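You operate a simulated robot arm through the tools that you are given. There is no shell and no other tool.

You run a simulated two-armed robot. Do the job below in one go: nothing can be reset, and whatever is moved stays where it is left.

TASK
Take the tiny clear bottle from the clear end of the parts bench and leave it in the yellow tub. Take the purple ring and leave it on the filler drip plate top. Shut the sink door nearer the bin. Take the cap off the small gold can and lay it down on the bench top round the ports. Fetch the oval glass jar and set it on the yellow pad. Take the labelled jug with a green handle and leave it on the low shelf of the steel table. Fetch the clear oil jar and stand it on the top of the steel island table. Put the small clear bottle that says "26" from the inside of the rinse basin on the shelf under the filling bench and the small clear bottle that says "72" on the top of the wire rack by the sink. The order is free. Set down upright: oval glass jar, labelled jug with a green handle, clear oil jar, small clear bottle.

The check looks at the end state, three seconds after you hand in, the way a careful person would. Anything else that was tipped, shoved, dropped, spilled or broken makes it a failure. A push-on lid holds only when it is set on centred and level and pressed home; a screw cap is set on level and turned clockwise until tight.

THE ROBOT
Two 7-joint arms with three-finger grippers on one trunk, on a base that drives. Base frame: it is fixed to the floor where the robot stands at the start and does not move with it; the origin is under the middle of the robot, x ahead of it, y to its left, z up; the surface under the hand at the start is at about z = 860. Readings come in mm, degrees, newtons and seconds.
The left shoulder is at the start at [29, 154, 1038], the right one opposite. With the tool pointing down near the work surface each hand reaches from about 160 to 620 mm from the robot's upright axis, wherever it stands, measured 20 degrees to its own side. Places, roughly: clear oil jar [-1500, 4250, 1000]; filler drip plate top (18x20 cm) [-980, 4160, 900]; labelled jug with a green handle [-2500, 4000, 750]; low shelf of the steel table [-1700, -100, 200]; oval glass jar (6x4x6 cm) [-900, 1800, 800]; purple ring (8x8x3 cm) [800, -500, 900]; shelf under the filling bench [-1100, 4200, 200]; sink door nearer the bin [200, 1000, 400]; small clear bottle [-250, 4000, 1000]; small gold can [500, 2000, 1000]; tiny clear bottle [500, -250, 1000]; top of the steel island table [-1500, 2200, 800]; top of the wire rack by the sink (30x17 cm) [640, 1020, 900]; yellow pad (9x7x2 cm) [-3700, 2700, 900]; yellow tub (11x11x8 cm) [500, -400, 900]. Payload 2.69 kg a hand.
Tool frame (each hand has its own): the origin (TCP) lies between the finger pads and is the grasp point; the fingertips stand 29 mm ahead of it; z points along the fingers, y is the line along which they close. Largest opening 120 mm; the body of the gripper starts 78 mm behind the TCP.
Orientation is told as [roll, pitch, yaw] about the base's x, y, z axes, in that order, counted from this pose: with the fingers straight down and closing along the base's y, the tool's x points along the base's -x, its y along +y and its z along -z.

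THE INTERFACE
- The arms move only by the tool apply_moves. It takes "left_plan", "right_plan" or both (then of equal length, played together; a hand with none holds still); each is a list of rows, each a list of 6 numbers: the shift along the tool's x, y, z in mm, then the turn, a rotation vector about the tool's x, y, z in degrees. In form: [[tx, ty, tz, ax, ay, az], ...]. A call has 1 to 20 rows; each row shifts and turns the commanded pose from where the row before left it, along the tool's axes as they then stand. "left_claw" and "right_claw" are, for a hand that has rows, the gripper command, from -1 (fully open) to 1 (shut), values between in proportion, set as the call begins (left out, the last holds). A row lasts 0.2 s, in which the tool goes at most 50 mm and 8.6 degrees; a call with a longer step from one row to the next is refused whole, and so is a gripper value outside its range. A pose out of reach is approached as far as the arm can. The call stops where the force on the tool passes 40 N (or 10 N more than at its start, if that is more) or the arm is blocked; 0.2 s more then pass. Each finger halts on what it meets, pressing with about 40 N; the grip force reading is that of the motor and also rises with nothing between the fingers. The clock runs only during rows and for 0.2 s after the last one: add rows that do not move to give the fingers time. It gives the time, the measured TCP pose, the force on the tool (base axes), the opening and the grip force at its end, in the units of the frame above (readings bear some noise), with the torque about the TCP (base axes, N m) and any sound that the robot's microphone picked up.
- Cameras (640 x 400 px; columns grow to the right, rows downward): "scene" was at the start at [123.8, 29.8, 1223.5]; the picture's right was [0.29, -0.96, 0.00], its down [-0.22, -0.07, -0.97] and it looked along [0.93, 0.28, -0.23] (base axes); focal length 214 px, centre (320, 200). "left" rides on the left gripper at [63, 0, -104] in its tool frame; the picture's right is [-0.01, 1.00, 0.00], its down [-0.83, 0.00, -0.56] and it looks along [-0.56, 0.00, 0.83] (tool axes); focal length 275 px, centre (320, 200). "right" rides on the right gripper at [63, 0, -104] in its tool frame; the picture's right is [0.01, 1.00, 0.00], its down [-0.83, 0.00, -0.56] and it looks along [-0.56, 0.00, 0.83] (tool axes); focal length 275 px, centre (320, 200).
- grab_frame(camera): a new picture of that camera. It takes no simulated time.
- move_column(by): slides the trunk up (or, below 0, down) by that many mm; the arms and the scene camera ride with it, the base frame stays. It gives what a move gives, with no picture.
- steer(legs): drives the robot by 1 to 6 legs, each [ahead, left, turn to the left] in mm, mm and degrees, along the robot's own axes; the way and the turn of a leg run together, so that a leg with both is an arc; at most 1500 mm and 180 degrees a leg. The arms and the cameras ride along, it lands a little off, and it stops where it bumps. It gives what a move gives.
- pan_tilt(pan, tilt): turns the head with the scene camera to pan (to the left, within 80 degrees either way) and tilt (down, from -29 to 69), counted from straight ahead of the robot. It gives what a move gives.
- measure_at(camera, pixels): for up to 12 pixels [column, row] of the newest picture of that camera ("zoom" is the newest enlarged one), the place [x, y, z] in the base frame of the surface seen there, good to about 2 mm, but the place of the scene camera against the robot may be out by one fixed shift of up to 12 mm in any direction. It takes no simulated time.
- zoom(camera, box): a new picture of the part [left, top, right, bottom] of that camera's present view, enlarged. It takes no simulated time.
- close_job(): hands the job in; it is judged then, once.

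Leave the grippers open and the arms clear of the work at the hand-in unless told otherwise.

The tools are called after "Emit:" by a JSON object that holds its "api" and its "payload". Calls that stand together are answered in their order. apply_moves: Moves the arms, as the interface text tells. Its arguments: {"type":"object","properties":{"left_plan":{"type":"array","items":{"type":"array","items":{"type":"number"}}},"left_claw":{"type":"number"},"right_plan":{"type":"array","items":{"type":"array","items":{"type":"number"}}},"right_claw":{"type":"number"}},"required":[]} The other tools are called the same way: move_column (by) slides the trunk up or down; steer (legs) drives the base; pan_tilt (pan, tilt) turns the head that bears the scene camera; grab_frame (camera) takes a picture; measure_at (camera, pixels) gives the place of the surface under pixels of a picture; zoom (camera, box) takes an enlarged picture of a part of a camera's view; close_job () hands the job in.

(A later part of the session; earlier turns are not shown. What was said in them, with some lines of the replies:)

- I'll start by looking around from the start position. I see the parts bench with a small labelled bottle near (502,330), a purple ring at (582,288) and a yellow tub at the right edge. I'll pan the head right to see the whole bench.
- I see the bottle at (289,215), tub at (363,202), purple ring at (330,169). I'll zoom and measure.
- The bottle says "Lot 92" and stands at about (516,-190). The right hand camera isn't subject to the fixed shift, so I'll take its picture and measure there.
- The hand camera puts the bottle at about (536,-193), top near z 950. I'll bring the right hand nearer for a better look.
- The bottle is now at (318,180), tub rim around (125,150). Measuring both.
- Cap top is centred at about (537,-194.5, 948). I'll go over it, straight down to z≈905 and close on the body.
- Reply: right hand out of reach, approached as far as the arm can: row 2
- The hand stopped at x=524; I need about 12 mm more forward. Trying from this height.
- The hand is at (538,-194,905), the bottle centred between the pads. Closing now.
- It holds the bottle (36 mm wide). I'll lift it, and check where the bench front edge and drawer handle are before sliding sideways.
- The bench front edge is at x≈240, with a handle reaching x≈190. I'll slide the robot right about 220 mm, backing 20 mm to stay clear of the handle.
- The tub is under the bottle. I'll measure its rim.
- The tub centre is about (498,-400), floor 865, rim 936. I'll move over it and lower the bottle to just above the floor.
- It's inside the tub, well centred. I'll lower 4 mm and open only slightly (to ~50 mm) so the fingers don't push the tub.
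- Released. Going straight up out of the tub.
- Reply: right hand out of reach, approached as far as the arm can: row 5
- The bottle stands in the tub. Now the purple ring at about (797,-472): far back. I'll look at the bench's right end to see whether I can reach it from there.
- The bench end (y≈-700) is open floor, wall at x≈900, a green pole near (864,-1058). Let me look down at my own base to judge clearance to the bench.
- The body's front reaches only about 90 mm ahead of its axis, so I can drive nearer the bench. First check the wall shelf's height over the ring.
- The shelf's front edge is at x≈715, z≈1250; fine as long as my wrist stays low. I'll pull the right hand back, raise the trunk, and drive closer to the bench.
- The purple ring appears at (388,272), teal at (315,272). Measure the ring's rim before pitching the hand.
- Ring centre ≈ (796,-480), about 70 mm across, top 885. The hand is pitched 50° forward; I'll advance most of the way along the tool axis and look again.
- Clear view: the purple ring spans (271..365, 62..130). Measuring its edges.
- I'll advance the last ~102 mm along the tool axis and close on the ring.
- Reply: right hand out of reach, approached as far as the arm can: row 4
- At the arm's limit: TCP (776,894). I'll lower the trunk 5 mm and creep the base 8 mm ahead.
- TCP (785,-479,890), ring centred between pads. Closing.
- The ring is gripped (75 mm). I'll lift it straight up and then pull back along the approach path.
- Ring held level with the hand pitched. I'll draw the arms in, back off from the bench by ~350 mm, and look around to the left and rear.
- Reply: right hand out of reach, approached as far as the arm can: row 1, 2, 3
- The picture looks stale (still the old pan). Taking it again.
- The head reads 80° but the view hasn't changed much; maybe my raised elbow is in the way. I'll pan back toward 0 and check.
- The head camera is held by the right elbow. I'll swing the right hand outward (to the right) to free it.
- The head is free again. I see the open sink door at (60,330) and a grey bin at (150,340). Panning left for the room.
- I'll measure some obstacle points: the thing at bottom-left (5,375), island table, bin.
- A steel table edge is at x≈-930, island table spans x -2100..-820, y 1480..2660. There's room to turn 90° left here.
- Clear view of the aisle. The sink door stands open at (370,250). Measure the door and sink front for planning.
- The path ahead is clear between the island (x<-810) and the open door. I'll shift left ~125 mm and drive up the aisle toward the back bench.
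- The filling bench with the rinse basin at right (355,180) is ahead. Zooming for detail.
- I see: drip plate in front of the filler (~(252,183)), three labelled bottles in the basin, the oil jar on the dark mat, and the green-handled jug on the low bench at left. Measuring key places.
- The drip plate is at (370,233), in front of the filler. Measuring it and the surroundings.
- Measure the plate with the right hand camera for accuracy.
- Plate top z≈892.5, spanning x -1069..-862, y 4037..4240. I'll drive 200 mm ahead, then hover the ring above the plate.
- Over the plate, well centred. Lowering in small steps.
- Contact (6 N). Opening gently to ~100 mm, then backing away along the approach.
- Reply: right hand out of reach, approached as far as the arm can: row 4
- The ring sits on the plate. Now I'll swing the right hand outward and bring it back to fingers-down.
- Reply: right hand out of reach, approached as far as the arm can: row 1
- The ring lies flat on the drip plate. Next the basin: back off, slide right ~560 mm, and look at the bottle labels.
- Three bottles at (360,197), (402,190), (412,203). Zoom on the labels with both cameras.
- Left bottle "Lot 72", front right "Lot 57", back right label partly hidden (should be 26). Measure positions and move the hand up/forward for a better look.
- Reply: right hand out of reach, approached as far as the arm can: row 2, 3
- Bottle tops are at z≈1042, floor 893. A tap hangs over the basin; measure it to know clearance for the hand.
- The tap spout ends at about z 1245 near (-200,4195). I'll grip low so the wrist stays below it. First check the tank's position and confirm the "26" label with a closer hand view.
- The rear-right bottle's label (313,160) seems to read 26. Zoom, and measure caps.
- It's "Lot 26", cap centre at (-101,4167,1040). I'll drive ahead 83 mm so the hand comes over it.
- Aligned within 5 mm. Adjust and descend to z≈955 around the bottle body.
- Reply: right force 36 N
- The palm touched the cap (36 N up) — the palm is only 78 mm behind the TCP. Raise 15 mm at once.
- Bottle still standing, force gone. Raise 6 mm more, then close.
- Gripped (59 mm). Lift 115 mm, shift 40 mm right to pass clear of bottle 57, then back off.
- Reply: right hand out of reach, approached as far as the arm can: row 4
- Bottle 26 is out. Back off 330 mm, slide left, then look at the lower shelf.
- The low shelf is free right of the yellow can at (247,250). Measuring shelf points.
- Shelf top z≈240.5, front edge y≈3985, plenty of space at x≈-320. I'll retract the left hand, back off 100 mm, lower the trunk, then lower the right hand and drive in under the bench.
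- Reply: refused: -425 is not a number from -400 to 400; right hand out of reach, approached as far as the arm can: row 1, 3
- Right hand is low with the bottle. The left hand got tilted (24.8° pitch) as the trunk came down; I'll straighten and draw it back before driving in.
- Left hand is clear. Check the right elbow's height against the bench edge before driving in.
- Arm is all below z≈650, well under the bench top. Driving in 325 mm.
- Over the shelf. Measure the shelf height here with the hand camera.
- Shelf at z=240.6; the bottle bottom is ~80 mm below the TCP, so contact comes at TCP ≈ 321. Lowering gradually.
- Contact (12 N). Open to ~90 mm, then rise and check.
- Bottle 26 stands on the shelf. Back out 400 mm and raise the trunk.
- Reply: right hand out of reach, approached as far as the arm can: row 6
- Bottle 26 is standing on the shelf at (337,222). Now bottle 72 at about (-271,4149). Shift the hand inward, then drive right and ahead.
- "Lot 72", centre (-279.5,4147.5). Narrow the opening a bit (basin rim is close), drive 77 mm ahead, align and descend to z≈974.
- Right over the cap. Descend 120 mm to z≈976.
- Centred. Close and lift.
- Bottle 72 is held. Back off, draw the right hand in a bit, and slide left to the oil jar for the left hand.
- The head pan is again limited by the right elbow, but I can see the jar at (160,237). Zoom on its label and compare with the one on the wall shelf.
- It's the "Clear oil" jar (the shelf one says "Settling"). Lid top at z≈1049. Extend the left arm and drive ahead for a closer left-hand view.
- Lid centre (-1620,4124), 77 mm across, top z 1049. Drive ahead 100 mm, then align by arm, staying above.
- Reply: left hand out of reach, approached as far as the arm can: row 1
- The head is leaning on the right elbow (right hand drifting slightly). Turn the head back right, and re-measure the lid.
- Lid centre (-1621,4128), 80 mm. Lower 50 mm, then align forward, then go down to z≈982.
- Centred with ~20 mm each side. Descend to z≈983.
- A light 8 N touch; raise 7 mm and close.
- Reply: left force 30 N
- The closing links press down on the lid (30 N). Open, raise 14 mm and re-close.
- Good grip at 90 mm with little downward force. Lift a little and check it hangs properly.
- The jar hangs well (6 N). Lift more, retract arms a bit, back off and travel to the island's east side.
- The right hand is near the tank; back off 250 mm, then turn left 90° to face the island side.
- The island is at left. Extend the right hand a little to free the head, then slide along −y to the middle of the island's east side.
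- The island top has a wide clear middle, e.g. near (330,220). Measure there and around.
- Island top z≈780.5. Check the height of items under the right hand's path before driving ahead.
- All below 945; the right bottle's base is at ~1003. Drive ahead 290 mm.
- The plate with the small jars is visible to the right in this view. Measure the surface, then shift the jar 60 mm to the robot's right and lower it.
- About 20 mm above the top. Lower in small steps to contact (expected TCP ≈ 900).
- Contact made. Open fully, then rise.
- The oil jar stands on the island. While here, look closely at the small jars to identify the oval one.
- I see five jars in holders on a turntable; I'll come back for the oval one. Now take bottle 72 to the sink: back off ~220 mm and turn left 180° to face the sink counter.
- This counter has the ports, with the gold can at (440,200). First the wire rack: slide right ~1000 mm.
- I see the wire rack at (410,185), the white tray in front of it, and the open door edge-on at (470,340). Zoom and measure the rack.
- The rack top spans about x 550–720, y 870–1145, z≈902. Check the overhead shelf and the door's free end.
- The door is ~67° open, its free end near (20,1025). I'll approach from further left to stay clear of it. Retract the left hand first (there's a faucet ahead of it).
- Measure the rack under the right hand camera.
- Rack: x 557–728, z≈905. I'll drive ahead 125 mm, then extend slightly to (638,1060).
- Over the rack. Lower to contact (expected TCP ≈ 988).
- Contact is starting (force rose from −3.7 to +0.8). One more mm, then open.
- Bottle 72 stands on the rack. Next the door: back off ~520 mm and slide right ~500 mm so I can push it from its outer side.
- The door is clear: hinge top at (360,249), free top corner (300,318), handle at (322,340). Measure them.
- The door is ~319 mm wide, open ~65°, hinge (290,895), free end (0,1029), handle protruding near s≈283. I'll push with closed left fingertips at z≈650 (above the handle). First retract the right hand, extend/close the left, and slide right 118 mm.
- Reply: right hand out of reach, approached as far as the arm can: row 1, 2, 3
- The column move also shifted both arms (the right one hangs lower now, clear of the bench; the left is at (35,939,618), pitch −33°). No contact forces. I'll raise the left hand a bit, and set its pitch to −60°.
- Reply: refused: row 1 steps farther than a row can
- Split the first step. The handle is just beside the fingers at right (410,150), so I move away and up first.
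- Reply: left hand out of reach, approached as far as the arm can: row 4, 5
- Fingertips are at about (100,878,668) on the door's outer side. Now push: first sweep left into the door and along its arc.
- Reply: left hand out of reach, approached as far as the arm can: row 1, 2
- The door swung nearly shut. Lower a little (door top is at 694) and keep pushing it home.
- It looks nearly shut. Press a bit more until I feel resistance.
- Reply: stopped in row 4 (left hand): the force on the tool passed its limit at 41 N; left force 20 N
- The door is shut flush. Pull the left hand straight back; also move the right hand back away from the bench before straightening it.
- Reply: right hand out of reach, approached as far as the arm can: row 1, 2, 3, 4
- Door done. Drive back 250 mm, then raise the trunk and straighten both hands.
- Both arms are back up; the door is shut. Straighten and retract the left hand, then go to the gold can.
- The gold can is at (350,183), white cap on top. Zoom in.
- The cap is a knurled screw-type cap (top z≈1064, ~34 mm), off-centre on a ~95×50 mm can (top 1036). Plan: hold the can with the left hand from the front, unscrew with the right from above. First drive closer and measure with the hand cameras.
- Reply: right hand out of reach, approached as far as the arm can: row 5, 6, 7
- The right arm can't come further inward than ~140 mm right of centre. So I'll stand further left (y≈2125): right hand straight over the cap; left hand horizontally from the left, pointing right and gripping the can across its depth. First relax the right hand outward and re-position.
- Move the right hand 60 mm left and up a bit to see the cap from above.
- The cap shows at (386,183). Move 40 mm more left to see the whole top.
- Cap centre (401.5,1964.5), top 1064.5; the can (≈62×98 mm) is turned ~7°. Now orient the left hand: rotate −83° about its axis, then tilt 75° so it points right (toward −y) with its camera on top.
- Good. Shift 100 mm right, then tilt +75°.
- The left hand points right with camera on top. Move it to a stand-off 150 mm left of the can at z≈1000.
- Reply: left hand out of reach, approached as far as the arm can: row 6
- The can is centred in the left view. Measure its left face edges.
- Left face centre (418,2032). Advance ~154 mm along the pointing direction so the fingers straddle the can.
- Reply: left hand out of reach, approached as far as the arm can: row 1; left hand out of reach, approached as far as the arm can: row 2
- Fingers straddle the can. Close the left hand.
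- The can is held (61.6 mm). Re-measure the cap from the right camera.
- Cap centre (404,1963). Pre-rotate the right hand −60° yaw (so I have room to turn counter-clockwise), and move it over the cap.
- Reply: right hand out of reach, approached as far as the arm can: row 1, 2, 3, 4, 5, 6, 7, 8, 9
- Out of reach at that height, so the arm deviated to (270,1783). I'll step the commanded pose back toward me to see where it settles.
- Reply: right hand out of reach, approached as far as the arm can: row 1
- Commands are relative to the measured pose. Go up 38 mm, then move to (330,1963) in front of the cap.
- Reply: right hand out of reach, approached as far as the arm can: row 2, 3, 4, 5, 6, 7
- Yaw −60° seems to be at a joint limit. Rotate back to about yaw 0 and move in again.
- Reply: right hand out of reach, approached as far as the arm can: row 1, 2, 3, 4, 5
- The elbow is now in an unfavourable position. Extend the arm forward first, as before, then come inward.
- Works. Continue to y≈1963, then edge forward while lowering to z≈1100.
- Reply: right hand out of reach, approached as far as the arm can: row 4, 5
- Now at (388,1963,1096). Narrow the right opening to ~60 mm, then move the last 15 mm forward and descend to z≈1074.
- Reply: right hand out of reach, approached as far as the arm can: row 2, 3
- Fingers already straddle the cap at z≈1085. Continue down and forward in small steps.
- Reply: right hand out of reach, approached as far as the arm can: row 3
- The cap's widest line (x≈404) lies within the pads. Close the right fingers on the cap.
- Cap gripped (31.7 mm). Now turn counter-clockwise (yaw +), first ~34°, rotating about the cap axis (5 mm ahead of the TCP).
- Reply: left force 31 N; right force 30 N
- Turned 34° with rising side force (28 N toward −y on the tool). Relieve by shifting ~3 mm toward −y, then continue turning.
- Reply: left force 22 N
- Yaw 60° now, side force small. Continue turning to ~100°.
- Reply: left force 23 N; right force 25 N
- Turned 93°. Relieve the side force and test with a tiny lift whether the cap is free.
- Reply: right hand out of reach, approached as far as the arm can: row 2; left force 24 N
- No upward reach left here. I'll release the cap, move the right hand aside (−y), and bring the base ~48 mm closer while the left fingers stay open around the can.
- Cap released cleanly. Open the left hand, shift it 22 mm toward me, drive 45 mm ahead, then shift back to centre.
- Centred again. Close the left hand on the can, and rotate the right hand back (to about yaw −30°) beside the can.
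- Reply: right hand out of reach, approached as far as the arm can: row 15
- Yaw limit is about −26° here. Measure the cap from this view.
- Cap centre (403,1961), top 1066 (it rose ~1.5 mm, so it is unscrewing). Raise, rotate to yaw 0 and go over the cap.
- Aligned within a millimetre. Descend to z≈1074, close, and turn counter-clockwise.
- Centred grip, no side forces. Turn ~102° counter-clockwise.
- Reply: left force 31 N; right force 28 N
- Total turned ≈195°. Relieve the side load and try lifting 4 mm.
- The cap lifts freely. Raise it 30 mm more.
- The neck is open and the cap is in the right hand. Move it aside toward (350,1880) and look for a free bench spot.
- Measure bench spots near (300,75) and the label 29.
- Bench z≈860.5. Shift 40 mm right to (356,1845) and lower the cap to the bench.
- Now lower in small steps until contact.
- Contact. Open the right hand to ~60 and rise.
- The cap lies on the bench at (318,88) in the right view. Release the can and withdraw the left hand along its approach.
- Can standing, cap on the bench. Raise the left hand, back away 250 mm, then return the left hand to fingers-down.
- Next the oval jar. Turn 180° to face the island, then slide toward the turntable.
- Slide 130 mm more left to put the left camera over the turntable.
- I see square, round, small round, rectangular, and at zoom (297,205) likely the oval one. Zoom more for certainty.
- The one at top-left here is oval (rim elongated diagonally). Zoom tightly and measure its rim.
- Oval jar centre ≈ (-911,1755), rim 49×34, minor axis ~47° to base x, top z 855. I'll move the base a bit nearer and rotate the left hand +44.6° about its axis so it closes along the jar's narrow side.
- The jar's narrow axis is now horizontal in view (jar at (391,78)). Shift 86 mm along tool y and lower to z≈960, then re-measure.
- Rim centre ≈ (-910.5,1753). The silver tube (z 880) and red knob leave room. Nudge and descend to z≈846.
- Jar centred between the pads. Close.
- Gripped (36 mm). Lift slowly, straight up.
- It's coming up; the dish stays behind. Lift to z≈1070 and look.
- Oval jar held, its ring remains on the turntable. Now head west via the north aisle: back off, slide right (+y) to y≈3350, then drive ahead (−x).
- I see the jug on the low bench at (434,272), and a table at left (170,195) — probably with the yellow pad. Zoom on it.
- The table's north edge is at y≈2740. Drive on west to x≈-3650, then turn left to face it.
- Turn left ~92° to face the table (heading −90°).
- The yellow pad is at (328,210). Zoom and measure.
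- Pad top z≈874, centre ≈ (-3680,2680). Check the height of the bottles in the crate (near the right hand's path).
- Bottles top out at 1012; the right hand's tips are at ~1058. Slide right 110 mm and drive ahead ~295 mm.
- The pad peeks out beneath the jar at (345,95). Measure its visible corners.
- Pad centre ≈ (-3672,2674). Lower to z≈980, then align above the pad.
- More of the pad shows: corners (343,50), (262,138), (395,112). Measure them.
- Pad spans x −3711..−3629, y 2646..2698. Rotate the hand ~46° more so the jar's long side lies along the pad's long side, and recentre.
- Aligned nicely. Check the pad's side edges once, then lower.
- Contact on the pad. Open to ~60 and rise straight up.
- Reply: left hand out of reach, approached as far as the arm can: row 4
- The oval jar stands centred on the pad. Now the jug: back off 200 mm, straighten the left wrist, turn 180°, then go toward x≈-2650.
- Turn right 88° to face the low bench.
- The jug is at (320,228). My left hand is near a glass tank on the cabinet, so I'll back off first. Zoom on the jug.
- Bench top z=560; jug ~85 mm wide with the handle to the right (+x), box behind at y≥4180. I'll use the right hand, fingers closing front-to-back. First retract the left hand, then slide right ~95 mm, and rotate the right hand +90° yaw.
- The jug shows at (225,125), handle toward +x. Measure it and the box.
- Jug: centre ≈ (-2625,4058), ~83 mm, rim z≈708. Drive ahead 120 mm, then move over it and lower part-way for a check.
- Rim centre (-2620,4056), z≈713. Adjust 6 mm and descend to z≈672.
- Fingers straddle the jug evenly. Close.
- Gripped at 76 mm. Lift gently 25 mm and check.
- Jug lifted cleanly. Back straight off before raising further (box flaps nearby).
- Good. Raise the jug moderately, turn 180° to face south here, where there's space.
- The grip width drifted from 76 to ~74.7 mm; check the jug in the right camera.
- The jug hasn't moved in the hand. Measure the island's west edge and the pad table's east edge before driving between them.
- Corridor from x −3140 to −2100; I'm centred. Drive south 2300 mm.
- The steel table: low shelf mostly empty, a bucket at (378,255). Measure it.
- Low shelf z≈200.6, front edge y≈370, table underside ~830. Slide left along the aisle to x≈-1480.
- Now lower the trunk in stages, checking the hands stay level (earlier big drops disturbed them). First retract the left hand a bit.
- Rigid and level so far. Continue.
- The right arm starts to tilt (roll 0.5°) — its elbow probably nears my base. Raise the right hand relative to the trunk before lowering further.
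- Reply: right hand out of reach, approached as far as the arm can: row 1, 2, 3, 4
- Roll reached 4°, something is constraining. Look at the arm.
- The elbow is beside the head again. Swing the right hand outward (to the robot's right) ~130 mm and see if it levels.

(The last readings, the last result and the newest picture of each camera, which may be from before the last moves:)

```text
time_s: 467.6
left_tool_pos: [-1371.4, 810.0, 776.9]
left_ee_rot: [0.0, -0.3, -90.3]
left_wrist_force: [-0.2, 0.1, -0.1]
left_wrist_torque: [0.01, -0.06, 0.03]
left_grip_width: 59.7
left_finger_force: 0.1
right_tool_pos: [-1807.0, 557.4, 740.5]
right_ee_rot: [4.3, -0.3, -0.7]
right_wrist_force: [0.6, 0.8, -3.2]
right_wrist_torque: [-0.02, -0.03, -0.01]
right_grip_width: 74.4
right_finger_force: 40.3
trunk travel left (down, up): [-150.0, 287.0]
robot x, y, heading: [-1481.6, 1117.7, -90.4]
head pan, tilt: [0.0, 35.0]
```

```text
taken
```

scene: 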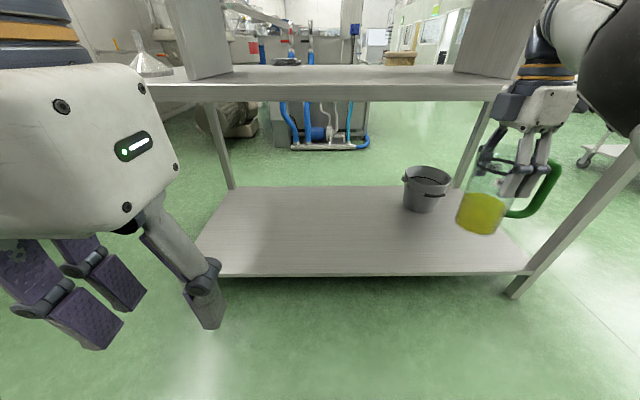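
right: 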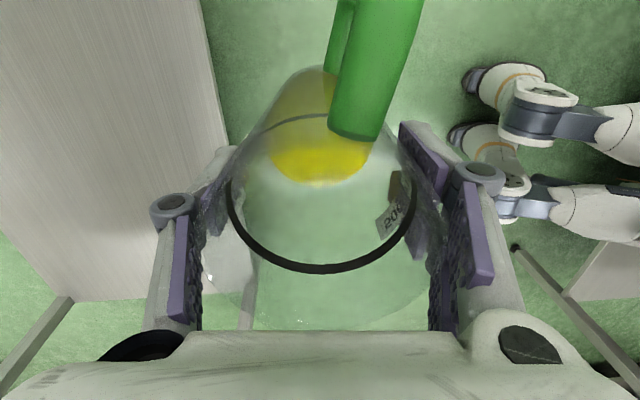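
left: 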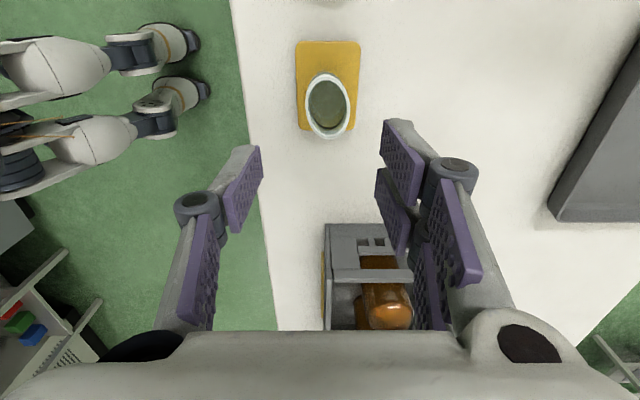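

Now level it: correct the 4.3° roll.

Emit:
{"api": "apply_moves", "payload": {"right_plan": [[0, 0, 0, 4.2, 0, 0], [0, 0, 0, 0, 0, 0]]}}

Emit:
{"api": "move_column", "payload": {"by": -50}}

```text
time_s: 468.2
left_tool_pos: [-1370.4, 809.2, 776.8]
left_ee_rot: [0.0, -0.3, -90.5]
left_wrist_force: [0.0, 0.0, 0.7]
left_wrist_torque: [-0.05, -0.01, 0.0]
left_grip_width: 59.9
left_finger_force: 0.0
right_tool_pos: [-1806.9, 559.1, 740.2]
right_ee_rot: [0.0, -0.3, -0.7]
right_wrist_force: [-0.3, 0.5, -2.3]
right_wrist_torque: [-0.02, 0.0, 0.0]
right_grip_width: 74.5
right_finger_force: 39.9
trunk travel left (down, up): [-150.0, 287.0]
robot x, y, heading: [-1484.9, 1116.6, -90.7]
head pan, tilt: [0.0, 35.0]
```

```text
time_s: 469.1
left_tool_pos: [-1371.4, 809.5, 727.2]
left_ee_rot: [0.1, -0.3, -90.3]
left_wrist_force: [0.4, -0.2, 0.7]
left_wrist_torque: [0.01, -0.01, 0.0]
left_grip_width: 59.9
left_finger_force: 0.0
right_tool_pos: [-1804.7, 559.4, 689.8]
right_ee_rot: [0.0, -0.3, -0.7]
right_wrist_force: [0.3, 0.0, -2.4]
right_wrist_torque: [0.01, -0.06, 0.01]
right_grip_width: 74.5
right_finger_force: 39.6
trunk travel left (down, up): [-100.0, 337.0]
robot x, y, heading: [-1484.9, 1115.9, -90.6]
head pan, tilt: [0.0, 35.0]
```

Rigid and level. Lower another 70 mm.

Emit:
{"api": "move_column", "payload": {"by": -70}}

Emit:
{"api": "apply_moves", "payload": {"right_plan": [[0, 0, 40, 0, 0, 0], [0, 0, 40, 0, 0, 0], [0, 0, 40, 0, 0, 0], [0, 0, 0, 0, 0, 0]]}}

```text
time_s: 470.2
left_tool_pos: [-1371.5, 808.8, 656.7]
left_ee_rot: [0.1, -0.3, -90.4]
left_wrist_force: [-0.3, 0.4, 0.0]
left_wrist_torque: [-0.02, -0.01, -0.01]
left_grip_width: 60.0
left_finger_force: 0.1
right_tool_pos: [-1805.4, 558.6, 620.4]
right_ee_rot: [-0.1, -0.3, -0.8]
right_wrist_force: [-0.9, 0.2, -1.6]
right_wrist_torque: [-0.01, -0.06, 0.01]
right_grip_width: 74.2
right_finger_force: 40.1
trunk travel left (down, up): [-30.0, 407.0]
robot x, y, heading: [-1486.2, 1117.9, -90.7]
head pan, tilt: [0.0, 35.0]
```

```text
time_s: 471.2
left_tool_pos: [-1372.3, 809.2, 656.8]
left_ee_rot: [0.0, -0.3, -90.3]
left_wrist_force: [0.4, -0.9, 0.2]
left_wrist_torque: [0.02, -0.02, 0.01]
left_grip_width: 60.0
left_finger_force: 0.0
right_tool_pos: [-1804.9, 559.2, 497.5]
right_ee_rot: [0.0, -0.3, -0.8]
right_wrist_force: [0.0, -0.2, -2.7]
right_wrist_torque: [0.02, -0.06, 0.02]
right_grip_width: 74.4
right_finger_force: 39.8
trunk travel left (down, up): [-30.0, 407.0]
robot x, y, heading: [-1484.4, 1116.2, -90.5]
head pan, tilt: [0.0, 35.0]
```

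Emit:
{"api": "apply_moves", "payload": {"right_plan": [[0, 0, 40, 0, 0, 0], [0, 0, 40, 0, 0, 0], [0, 0, 40, 0, 0, 0], [0, 0, 30, 0, 0, 0], [0, 0, 0, 0, 0, 0]]}}

Emit:
{"api": "grab_frame", "payload": {"camera": "scene"}}

Emit:
{"api": "grab_frame", "payload": {"camera": "right"}}

```text
time_s: 472.4
left_tool_pos: [-1370.6, 808.6, 656.0]
left_ee_rot: [0.0, -0.3, -90.4]
left_wrist_force: [-0.3, 0.4, 0.1]
left_wrist_torque: [0.01, -0.03, -0.01]
left_grip_width: 59.9
left_finger_force: 0.0
right_tool_pos: [-1802.7, 561.1, 348.4]
right_ee_rot: [0.1, -0.2, -0.7]
right_wrist_force: [0.3, -0.3, -3.3]
right_wrist_torque: [-0.02, -0.06, -0.04]
right_grip_width: 74.4
right_finger_force: 40.1
trunk travel left (down, up): [-30.0, 407.0]
robot x, y, heading: [-1481.4, 1119.4, -90.7]
head pan, tilt: [0.0, 35.0]
```

```text
taken
```

scene: 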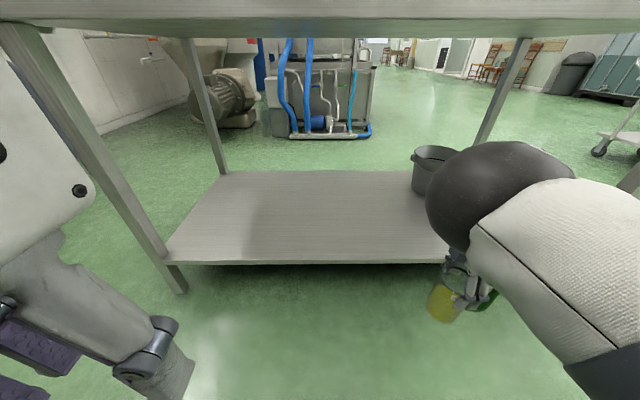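

```text
taken
```

right: 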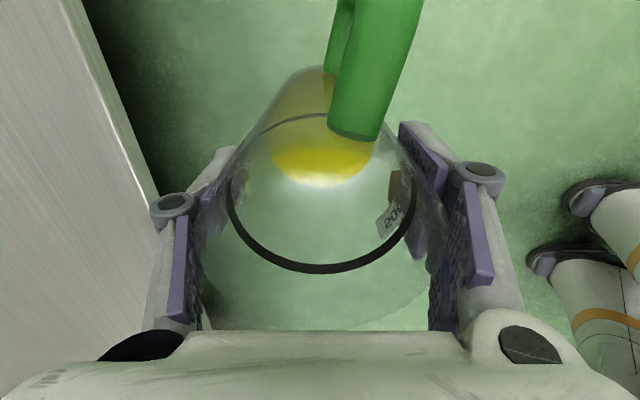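

I notice my own feet at right of this view; measure how far ahead they reach, plus the shelf edge.

Emit:
{"api": "measure_at", "payload": {"camera": "right", "pixels": [[572, 200], [540, 262], [530, 262], [600, 190], [120, 130], [90, 20], [150, 200], [60, 200]]}}

```text
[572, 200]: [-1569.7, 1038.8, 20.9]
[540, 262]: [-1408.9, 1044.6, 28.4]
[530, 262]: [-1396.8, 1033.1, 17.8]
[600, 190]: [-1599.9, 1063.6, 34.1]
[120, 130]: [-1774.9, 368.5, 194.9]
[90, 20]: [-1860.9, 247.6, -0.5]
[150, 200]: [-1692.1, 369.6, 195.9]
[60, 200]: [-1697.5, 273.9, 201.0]
```

Emit:
{"api": "measure_at", "payload": {"camera": "scene", "pixels": [[490, 150], [500, 180], [540, 200], [600, 210], [320, 35], [320, 22]]}}

```text
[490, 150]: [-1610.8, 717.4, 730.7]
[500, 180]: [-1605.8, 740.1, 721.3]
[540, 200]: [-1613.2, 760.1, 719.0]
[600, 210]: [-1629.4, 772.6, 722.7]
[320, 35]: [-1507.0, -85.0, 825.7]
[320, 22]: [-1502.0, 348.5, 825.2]
```

Elbow tops at z≈731, table underside 825. Drive in 286 mm.

Emit:
{"api": "steer", "payload": {"legs": [[286, 0, 0]]}}

Emit:
{"api": "grab_frame", "payload": {"camera": "right"}}

Emit:
{"api": "grab_frame", "payload": {"camera": "scene"}}

```text
time_s: 474.4
left_tool_pos: [-1374.4, 522.8, 656.9]
left_ee_rot: [0.0, -0.4, -90.6]
left_wrist_force: [0.3, -0.7, 0.2]
left_wrist_torque: [0.02, -0.03, 0.02]
left_grip_width: 59.9
left_finger_force: 0.1
right_tool_pos: [-1808.0, 277.4, 347.5]
right_ee_rot: [0.1, -0.3, -1.0]
right_wrist_force: [-0.3, -0.2, -2.9]
right_wrist_torque: [-0.04, -0.04, 0.06]
right_grip_width: 74.3
right_finger_force: 39.7
trunk travel left (down, up): [-30.0, 407.0]
robot x, y, heading: [-1486.9, 831.3, -90.6]
head pan, tilt: [0.0, 35.0]
```

```text
taken
```

right: 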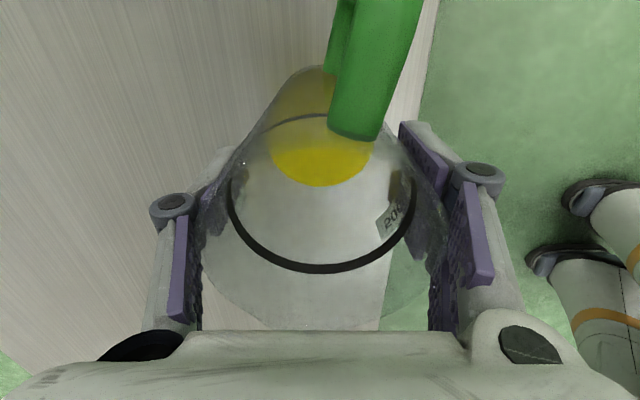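

```text
taken
```

scene: 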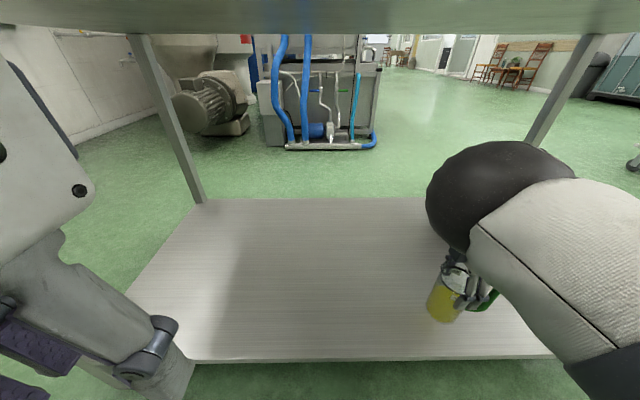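

Over the shelf (edge at y=369, jug at 277). Lower toward contact (expected TCP ≈ 316).

Emit:
{"api": "apply_moves", "payload": {"right_plan": [[0, 0, 15, 0, 0, 0], [0, 0, 8, 0, 0, 0], [0, 0, 4, 0, 0, 0], [0, 0, 0, 0, 0, 0]]}}

```text
time_s: 475.4
left_tool_pos: [-1374.2, 523.6, 656.6]
left_ee_rot: [-0.1, -0.3, -90.6]
left_wrist_force: [0.3, -0.1, -0.1]
left_wrist_torque: [0.0, 0.02, 0.01]
left_grip_width: 59.8
left_finger_force: 0.1
right_tool_pos: [-1809.0, 277.0, 321.9]
right_ee_rot: [0.0, -0.3, -0.9]
right_wrist_force: [-0.4, 0.0, -3.0]
right_wrist_torque: [-0.01, -0.04, -0.01]
right_grip_width: 74.3
right_finger_force: 40.0
trunk travel left (down, up): [-30.0, 407.0]
robot x, y, heading: [-1490.1, 831.4, -90.9]
head pan, tilt: [0.0, 35.0]
```

Emit:
{"api": "apply_moves", "payload": {"right_plan": [[0, 0, 3, 0, 0, 0], [0, 0, 1.5, 0, 0, 0], [0, 0, 0, 0, 0, 0]]}}

```text
time_s: 476.2
left_tool_pos: [-1374.3, 525.6, 656.0]
left_ee_rot: [-0.1, -0.4, -90.5]
left_wrist_force: [-0.4, -0.1, -0.1]
left_wrist_torque: [0.0, 0.01, 0.01]
left_grip_width: 59.9
left_finger_force: 0.0
right_tool_pos: [-1806.8, 278.0, 317.4]
right_ee_rot: [0.0, -0.2, -0.9]
right_wrist_force: [1.7, 4.3, 13.8]
right_wrist_torque: [0.64, 0.05, -0.13]
right_grip_width: 74.4
right_finger_force: 40.4
trunk travel left (down, up): [-30.0, 407.0]
robot x, y, heading: [-1486.9, 831.2, -90.7]
head pan, tilt: [0.0, 35.0]
```

Contact (14 N). Open to ~105 mm, then rise.

Emit:
{"api": "apply_moves", "payload": {"right_plan": [[0, 0, 0, 0, 0, 0], [0, 0, 0, 0, 0, 0]], "right_claw": -0.8}}

Emit:
{"api": "apply_moves", "payload": {"right_plan": [[0, 0, -15, 0, 0, 0], [0, 0, -40, 0, 0, 0], [0, 0, -45, 0, 0, 0], [0, 0, 0, 0, 0, 0]]}}

Emit:
{"api": "grab_frame", "payload": {"camera": "right"}}

Emit:
{"api": "grab_frame", "payload": {"camera": "scene"}}

```text
time_s: 476.8
left_tool_pos: [-1374.7, 524.1, 656.9]
left_ee_rot: [0.0, -0.3, -90.6]
left_wrist_force: [0.9, 0.2, -0.5]
left_wrist_torque: [-0.02, -0.04, 0.01]
left_grip_width: 59.9
left_finger_force: 0.0
right_tool_pos: [-1807.7, 278.2, 316.4]
right_ee_rot: [0.0, -0.2, -0.9]
right_wrist_force: [0.6, -0.1, -0.4]
right_wrist_torque: [-0.02, 0.02, 0.0]
right_grip_width: 107.8
right_finger_force: 0.1
trunk travel left (down, up): [-30.0, 407.0]
robot x, y, heading: [-1484.8, 834.5, -90.6]
head pan, tilt: [0.0, 35.0]
```

```text
time_s: 477.8
left_tool_pos: [-1374.2, 524.1, 655.0]
left_ee_rot: [-0.1, -0.4, -90.6]
left_wrist_force: [-0.5, 0.4, 0.2]
left_wrist_torque: [-0.02, 0.0, 0.0]
left_grip_width: 59.9
left_finger_force: 0.1
right_tool_pos: [-1807.2, 277.3, 416.6]
right_ee_rot: [0.1, -0.3, -0.9]
right_wrist_force: [-0.5, 0.0, 0.1]
right_wrist_torque: [0.02, 0.0, 0.01]
right_grip_width: 107.9
right_finger_force: 0.0
trunk travel left (down, up): [-30.0, 407.0]
robot x, y, heading: [-1484.2, 834.7, -90.9]
head pan, tilt: [0.0, 35.0]
```

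```text
taken
```

right: 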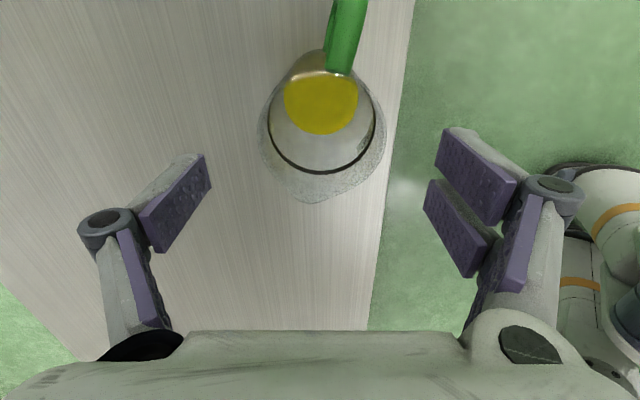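

```text
taken
```

scene: 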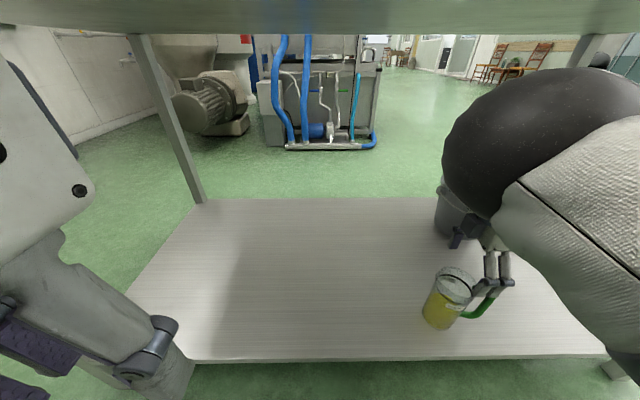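

The jug stands upright on the low shelf. Fingertips (z≈387) are above its rim (≈354). Back out 320 mm.

Emit:
{"api": "steer", "payload": {"legs": [[-320, 0, 0]]}}

Emit:
{"api": "grab_frame", "payload": {"camera": "scene"}}

```text
time_s: 479.9
left_tool_pos: [-1372.1, 839.0, 656.6]
left_ee_rot: [0.0, -0.3, -90.8]
left_wrist_force: [-0.4, 0.0, 0.1]
left_wrist_torque: [0.01, 0.0, 0.03]
left_grip_width: 59.8
left_finger_force: 0.1
right_tool_pos: [-1805.9, 595.1, 415.1]
right_ee_rot: [-0.1, -0.2, -1.2]
right_wrist_force: [-0.2, 0.1, 0.1]
right_wrist_torque: [0.01, -0.04, 0.0]
right_grip_width: 107.9
right_finger_force: 0.1
trunk travel left (down, up): [-30.0, 407.0]
robot x, y, heading: [-1481.6, 1149.9, -90.9]
head pan, tilt: [0.0, 35.0]
```

```text
taken
```

scene: 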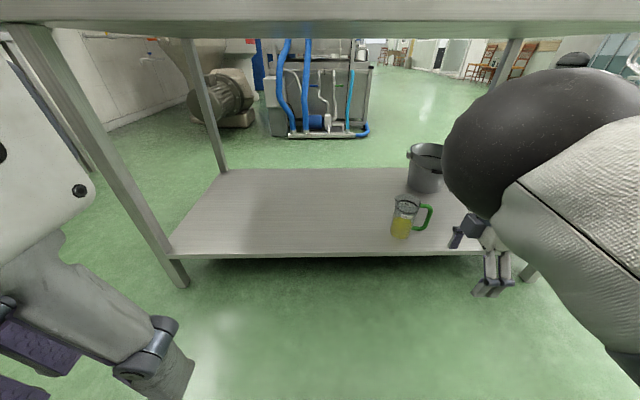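

All tasks are placed. Open both grippers fully, raise the trunk, and take a verifying look east toward the sink and ports.

Emit:
{"api": "apply_moves", "payload": {"left_plan": [[0, 0, 0, 0, 0, 0], [0, 0, 0, 0, 0, 0]], "right_plan": [[0, 0, 0, 0, 0, 0], [0, 0, 0, 0, 0, 0]], "left_claw": -1, "right_claw": -1}}

Emit:
{"api": "move_column", "payload": {"by": 390}}

Emit:
{"api": "pan_tilt", "payload": {"pan": 0, "tilt": 25}}

Emit:
{"api": "grab_frame", "payload": {"camera": "scene"}}

```text
time_s: 480.5
left_tool_pos: [-1371.5, 839.6, 656.9]
left_ee_rot: [0.1, -0.2, -90.9]
left_wrist_force: [-0.7, 0.1, 1.6]
left_wrist_torque: [0.0, 0.01, -0.01]
left_grip_width: 119.9
left_finger_force: 0.0
right_tool_pos: [-1805.8, 592.8, 414.9]
right_ee_rot: [0.1, -0.2, -1.2]
right_wrist_force: [-0.2, 0.0, -1.1]
right_wrist_torque: [-0.01, 0.02, 0.03]
right_grip_width: 119.8
right_finger_force: 0.2
trunk travel left (down, up): [-30.0, 407.0]
robot x, y, heading: [-1484.3, 1147.4, -91.1]
head pan, tilt: [0.0, 35.0]
```

```text
time_s: 484.3
left_tool_pos: [-1371.6, 840.0, 1045.8]
left_ee_rot: [0.0, -0.2, -90.9]
left_wrist_force: [0.1, 0.1, -0.4]
left_wrist_torque: [0.01, 0.01, -0.01]
left_grip_width: 119.9
left_finger_force: 0.1
right_tool_pos: [-1804.5, 595.2, 804.4]
right_ee_rot: [0.2, -0.3, -1.2]
right_wrist_force: [0.2, 0.8, -0.2]
right_wrist_torque: [-0.01, 0.03, 0.0]
right_grip_width: 119.9
right_finger_force: 0.0
trunk travel left (down, up): [-420.0, 17.0]
robot x, y, heading: [-1484.7, 1146.6, -91.2]
head pan, tilt: [0.0, 35.0]
```

```text
time_s: 485.0
left_tool_pos: [-1371.4, 839.3, 1046.6]
left_ee_rot: [0.0, -0.3, -90.8]
left_wrist_force: [-0.5, -0.2, 0.2]
left_wrist_torque: [0.01, -0.01, 0.01]
left_grip_width: 119.9
left_finger_force: 0.1
right_tool_pos: [-1805.2, 592.6, 805.8]
right_ee_rot: [0.0, -0.3, -1.1]
right_wrist_force: [-0.6, -0.2, 0.1]
right_wrist_torque: [0.02, 0.0, 0.0]
right_grip_width: 120.3
right_finger_force: 0.0
trunk travel left (down, up): [-420.0, 17.0]
robot x, y, heading: [-1485.5, 1146.8, -90.8]
head pan, tilt: [0.0, 25.0]
```

```text
taken
```

scene: 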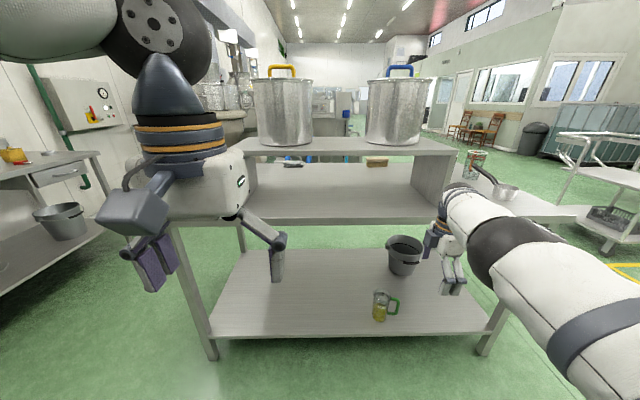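

Jug is fine. Turn the head left to glance at the sink and parts bench.

Emit:
{"api": "pan_tilt", "payload": {"pan": 78, "tilt": 12}}

Emit:
{"api": "grab_frame", "payload": {"camera": "scene"}}

```text
time_s: 486.5
left_tool_pos: [-1372.8, 840.2, 1046.5]
left_ee_rot: [0.0, -0.2, -90.8]
left_wrist_force: [0.1, -0.9, -0.1]
left_wrist_torque: [0.03, -0.02, -0.03]
left_grip_width: 120.1
left_finger_force: 0.0
right_tool_pos: [-1805.0, 594.3, 805.8]
right_ee_rot: [0.0, -0.3, -1.2]
right_wrist_force: [0.3, 0.6, 0.5]
right_wrist_torque: [0.02, 0.01, -0.01]
right_grip_width: 120.0
right_finger_force: 0.1
trunk travel left (down, up): [-420.0, 17.0]
robot x, y, heading: [-1481.2, 1145.9, -91.1]
head pan, tilt: [78.0, 12.0]
```

```text
taken
```

scene: 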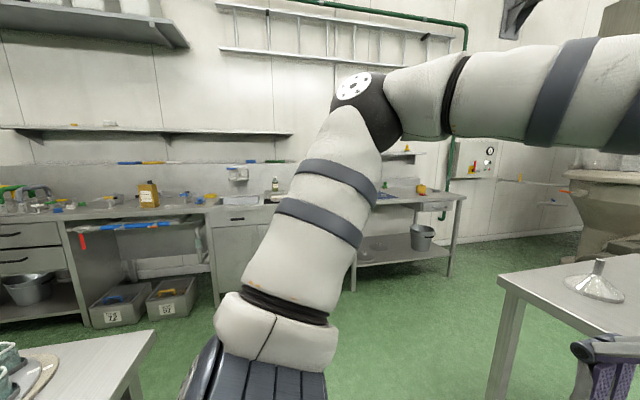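

Emit:
{"api": "zoom", "payload": {"camera": "scene", "box": [60, 150, 320, 310]}}

Emit:
{"api": "zoom", "payload": {"camera": "scene", "box": [340, 130, 480, 250]}}

```text
2.46 times, centred on (190, 230) of scene
```

zoom: 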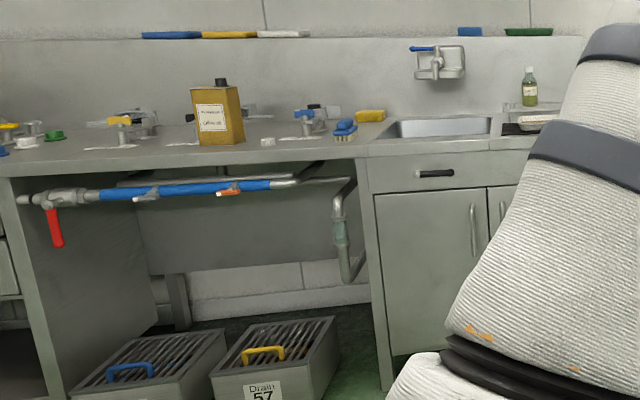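

```text
3.33 times, centred on (410, 190) of scene
```

zoom: 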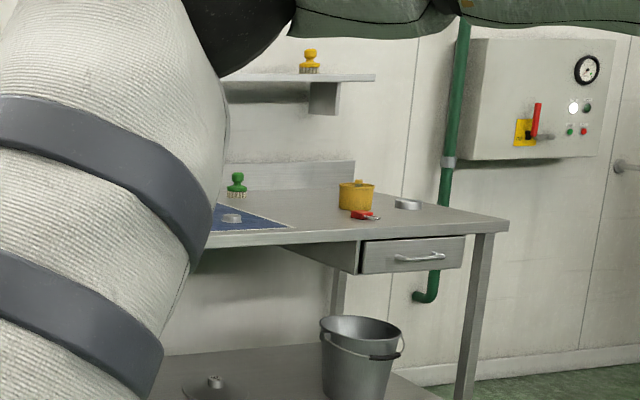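

Everything is in place: the can is open with its cap beside it, bottle 72 is on the rack, and the tub and its surroundings look undisturbed. Both grippers are open and the arms are clear, so I'm handing in.

Emit:
{"api": "close_job", "payload": {}}

```text
The job is handed in.
```

I did every step of the job and handed it in. I don't have a result from the check.

| Item | Where it is now |
|---|---|
| Tiny clear bottle | Standing in the yellow tub |
| Purple ring | Flat on the filler drip plate |
| Sink door nearer the bin | Shut flush |
| Small gold can | Cap unscrewed and laid on the bench by the ports; can left standing |
| Oval glass jar | Upright and centred on the yellow pad |
| Labelled jug with the green handle | Upright on the low shelf of the steel table |
| Clear oil jar | Upright on the steel island table |
| Small clear bottle "26" | Upright on the shelf under the filling bench |
| Small clear bottle "72" | Upright on the wire rack by the sink |

- **Final look:** it covered the can and cap, bottle 72, the jug and the tub. I checked the other items when I set them down, and the door after shutting it.
- **Bottle 26:** while I was picking it up, the palm pressed on its cap with about 36 N. It stayed standing and looked undamaged.
- **Clear oil jar:** its lid took a similar push of about 30 N before I re-gripped it. The lid was still on when I set it down.
- **Yellow tub:** it may have shifted a few millimetres when I let go of the bottle inside it.

Both grippers are fully open and the arms are clear of the work.
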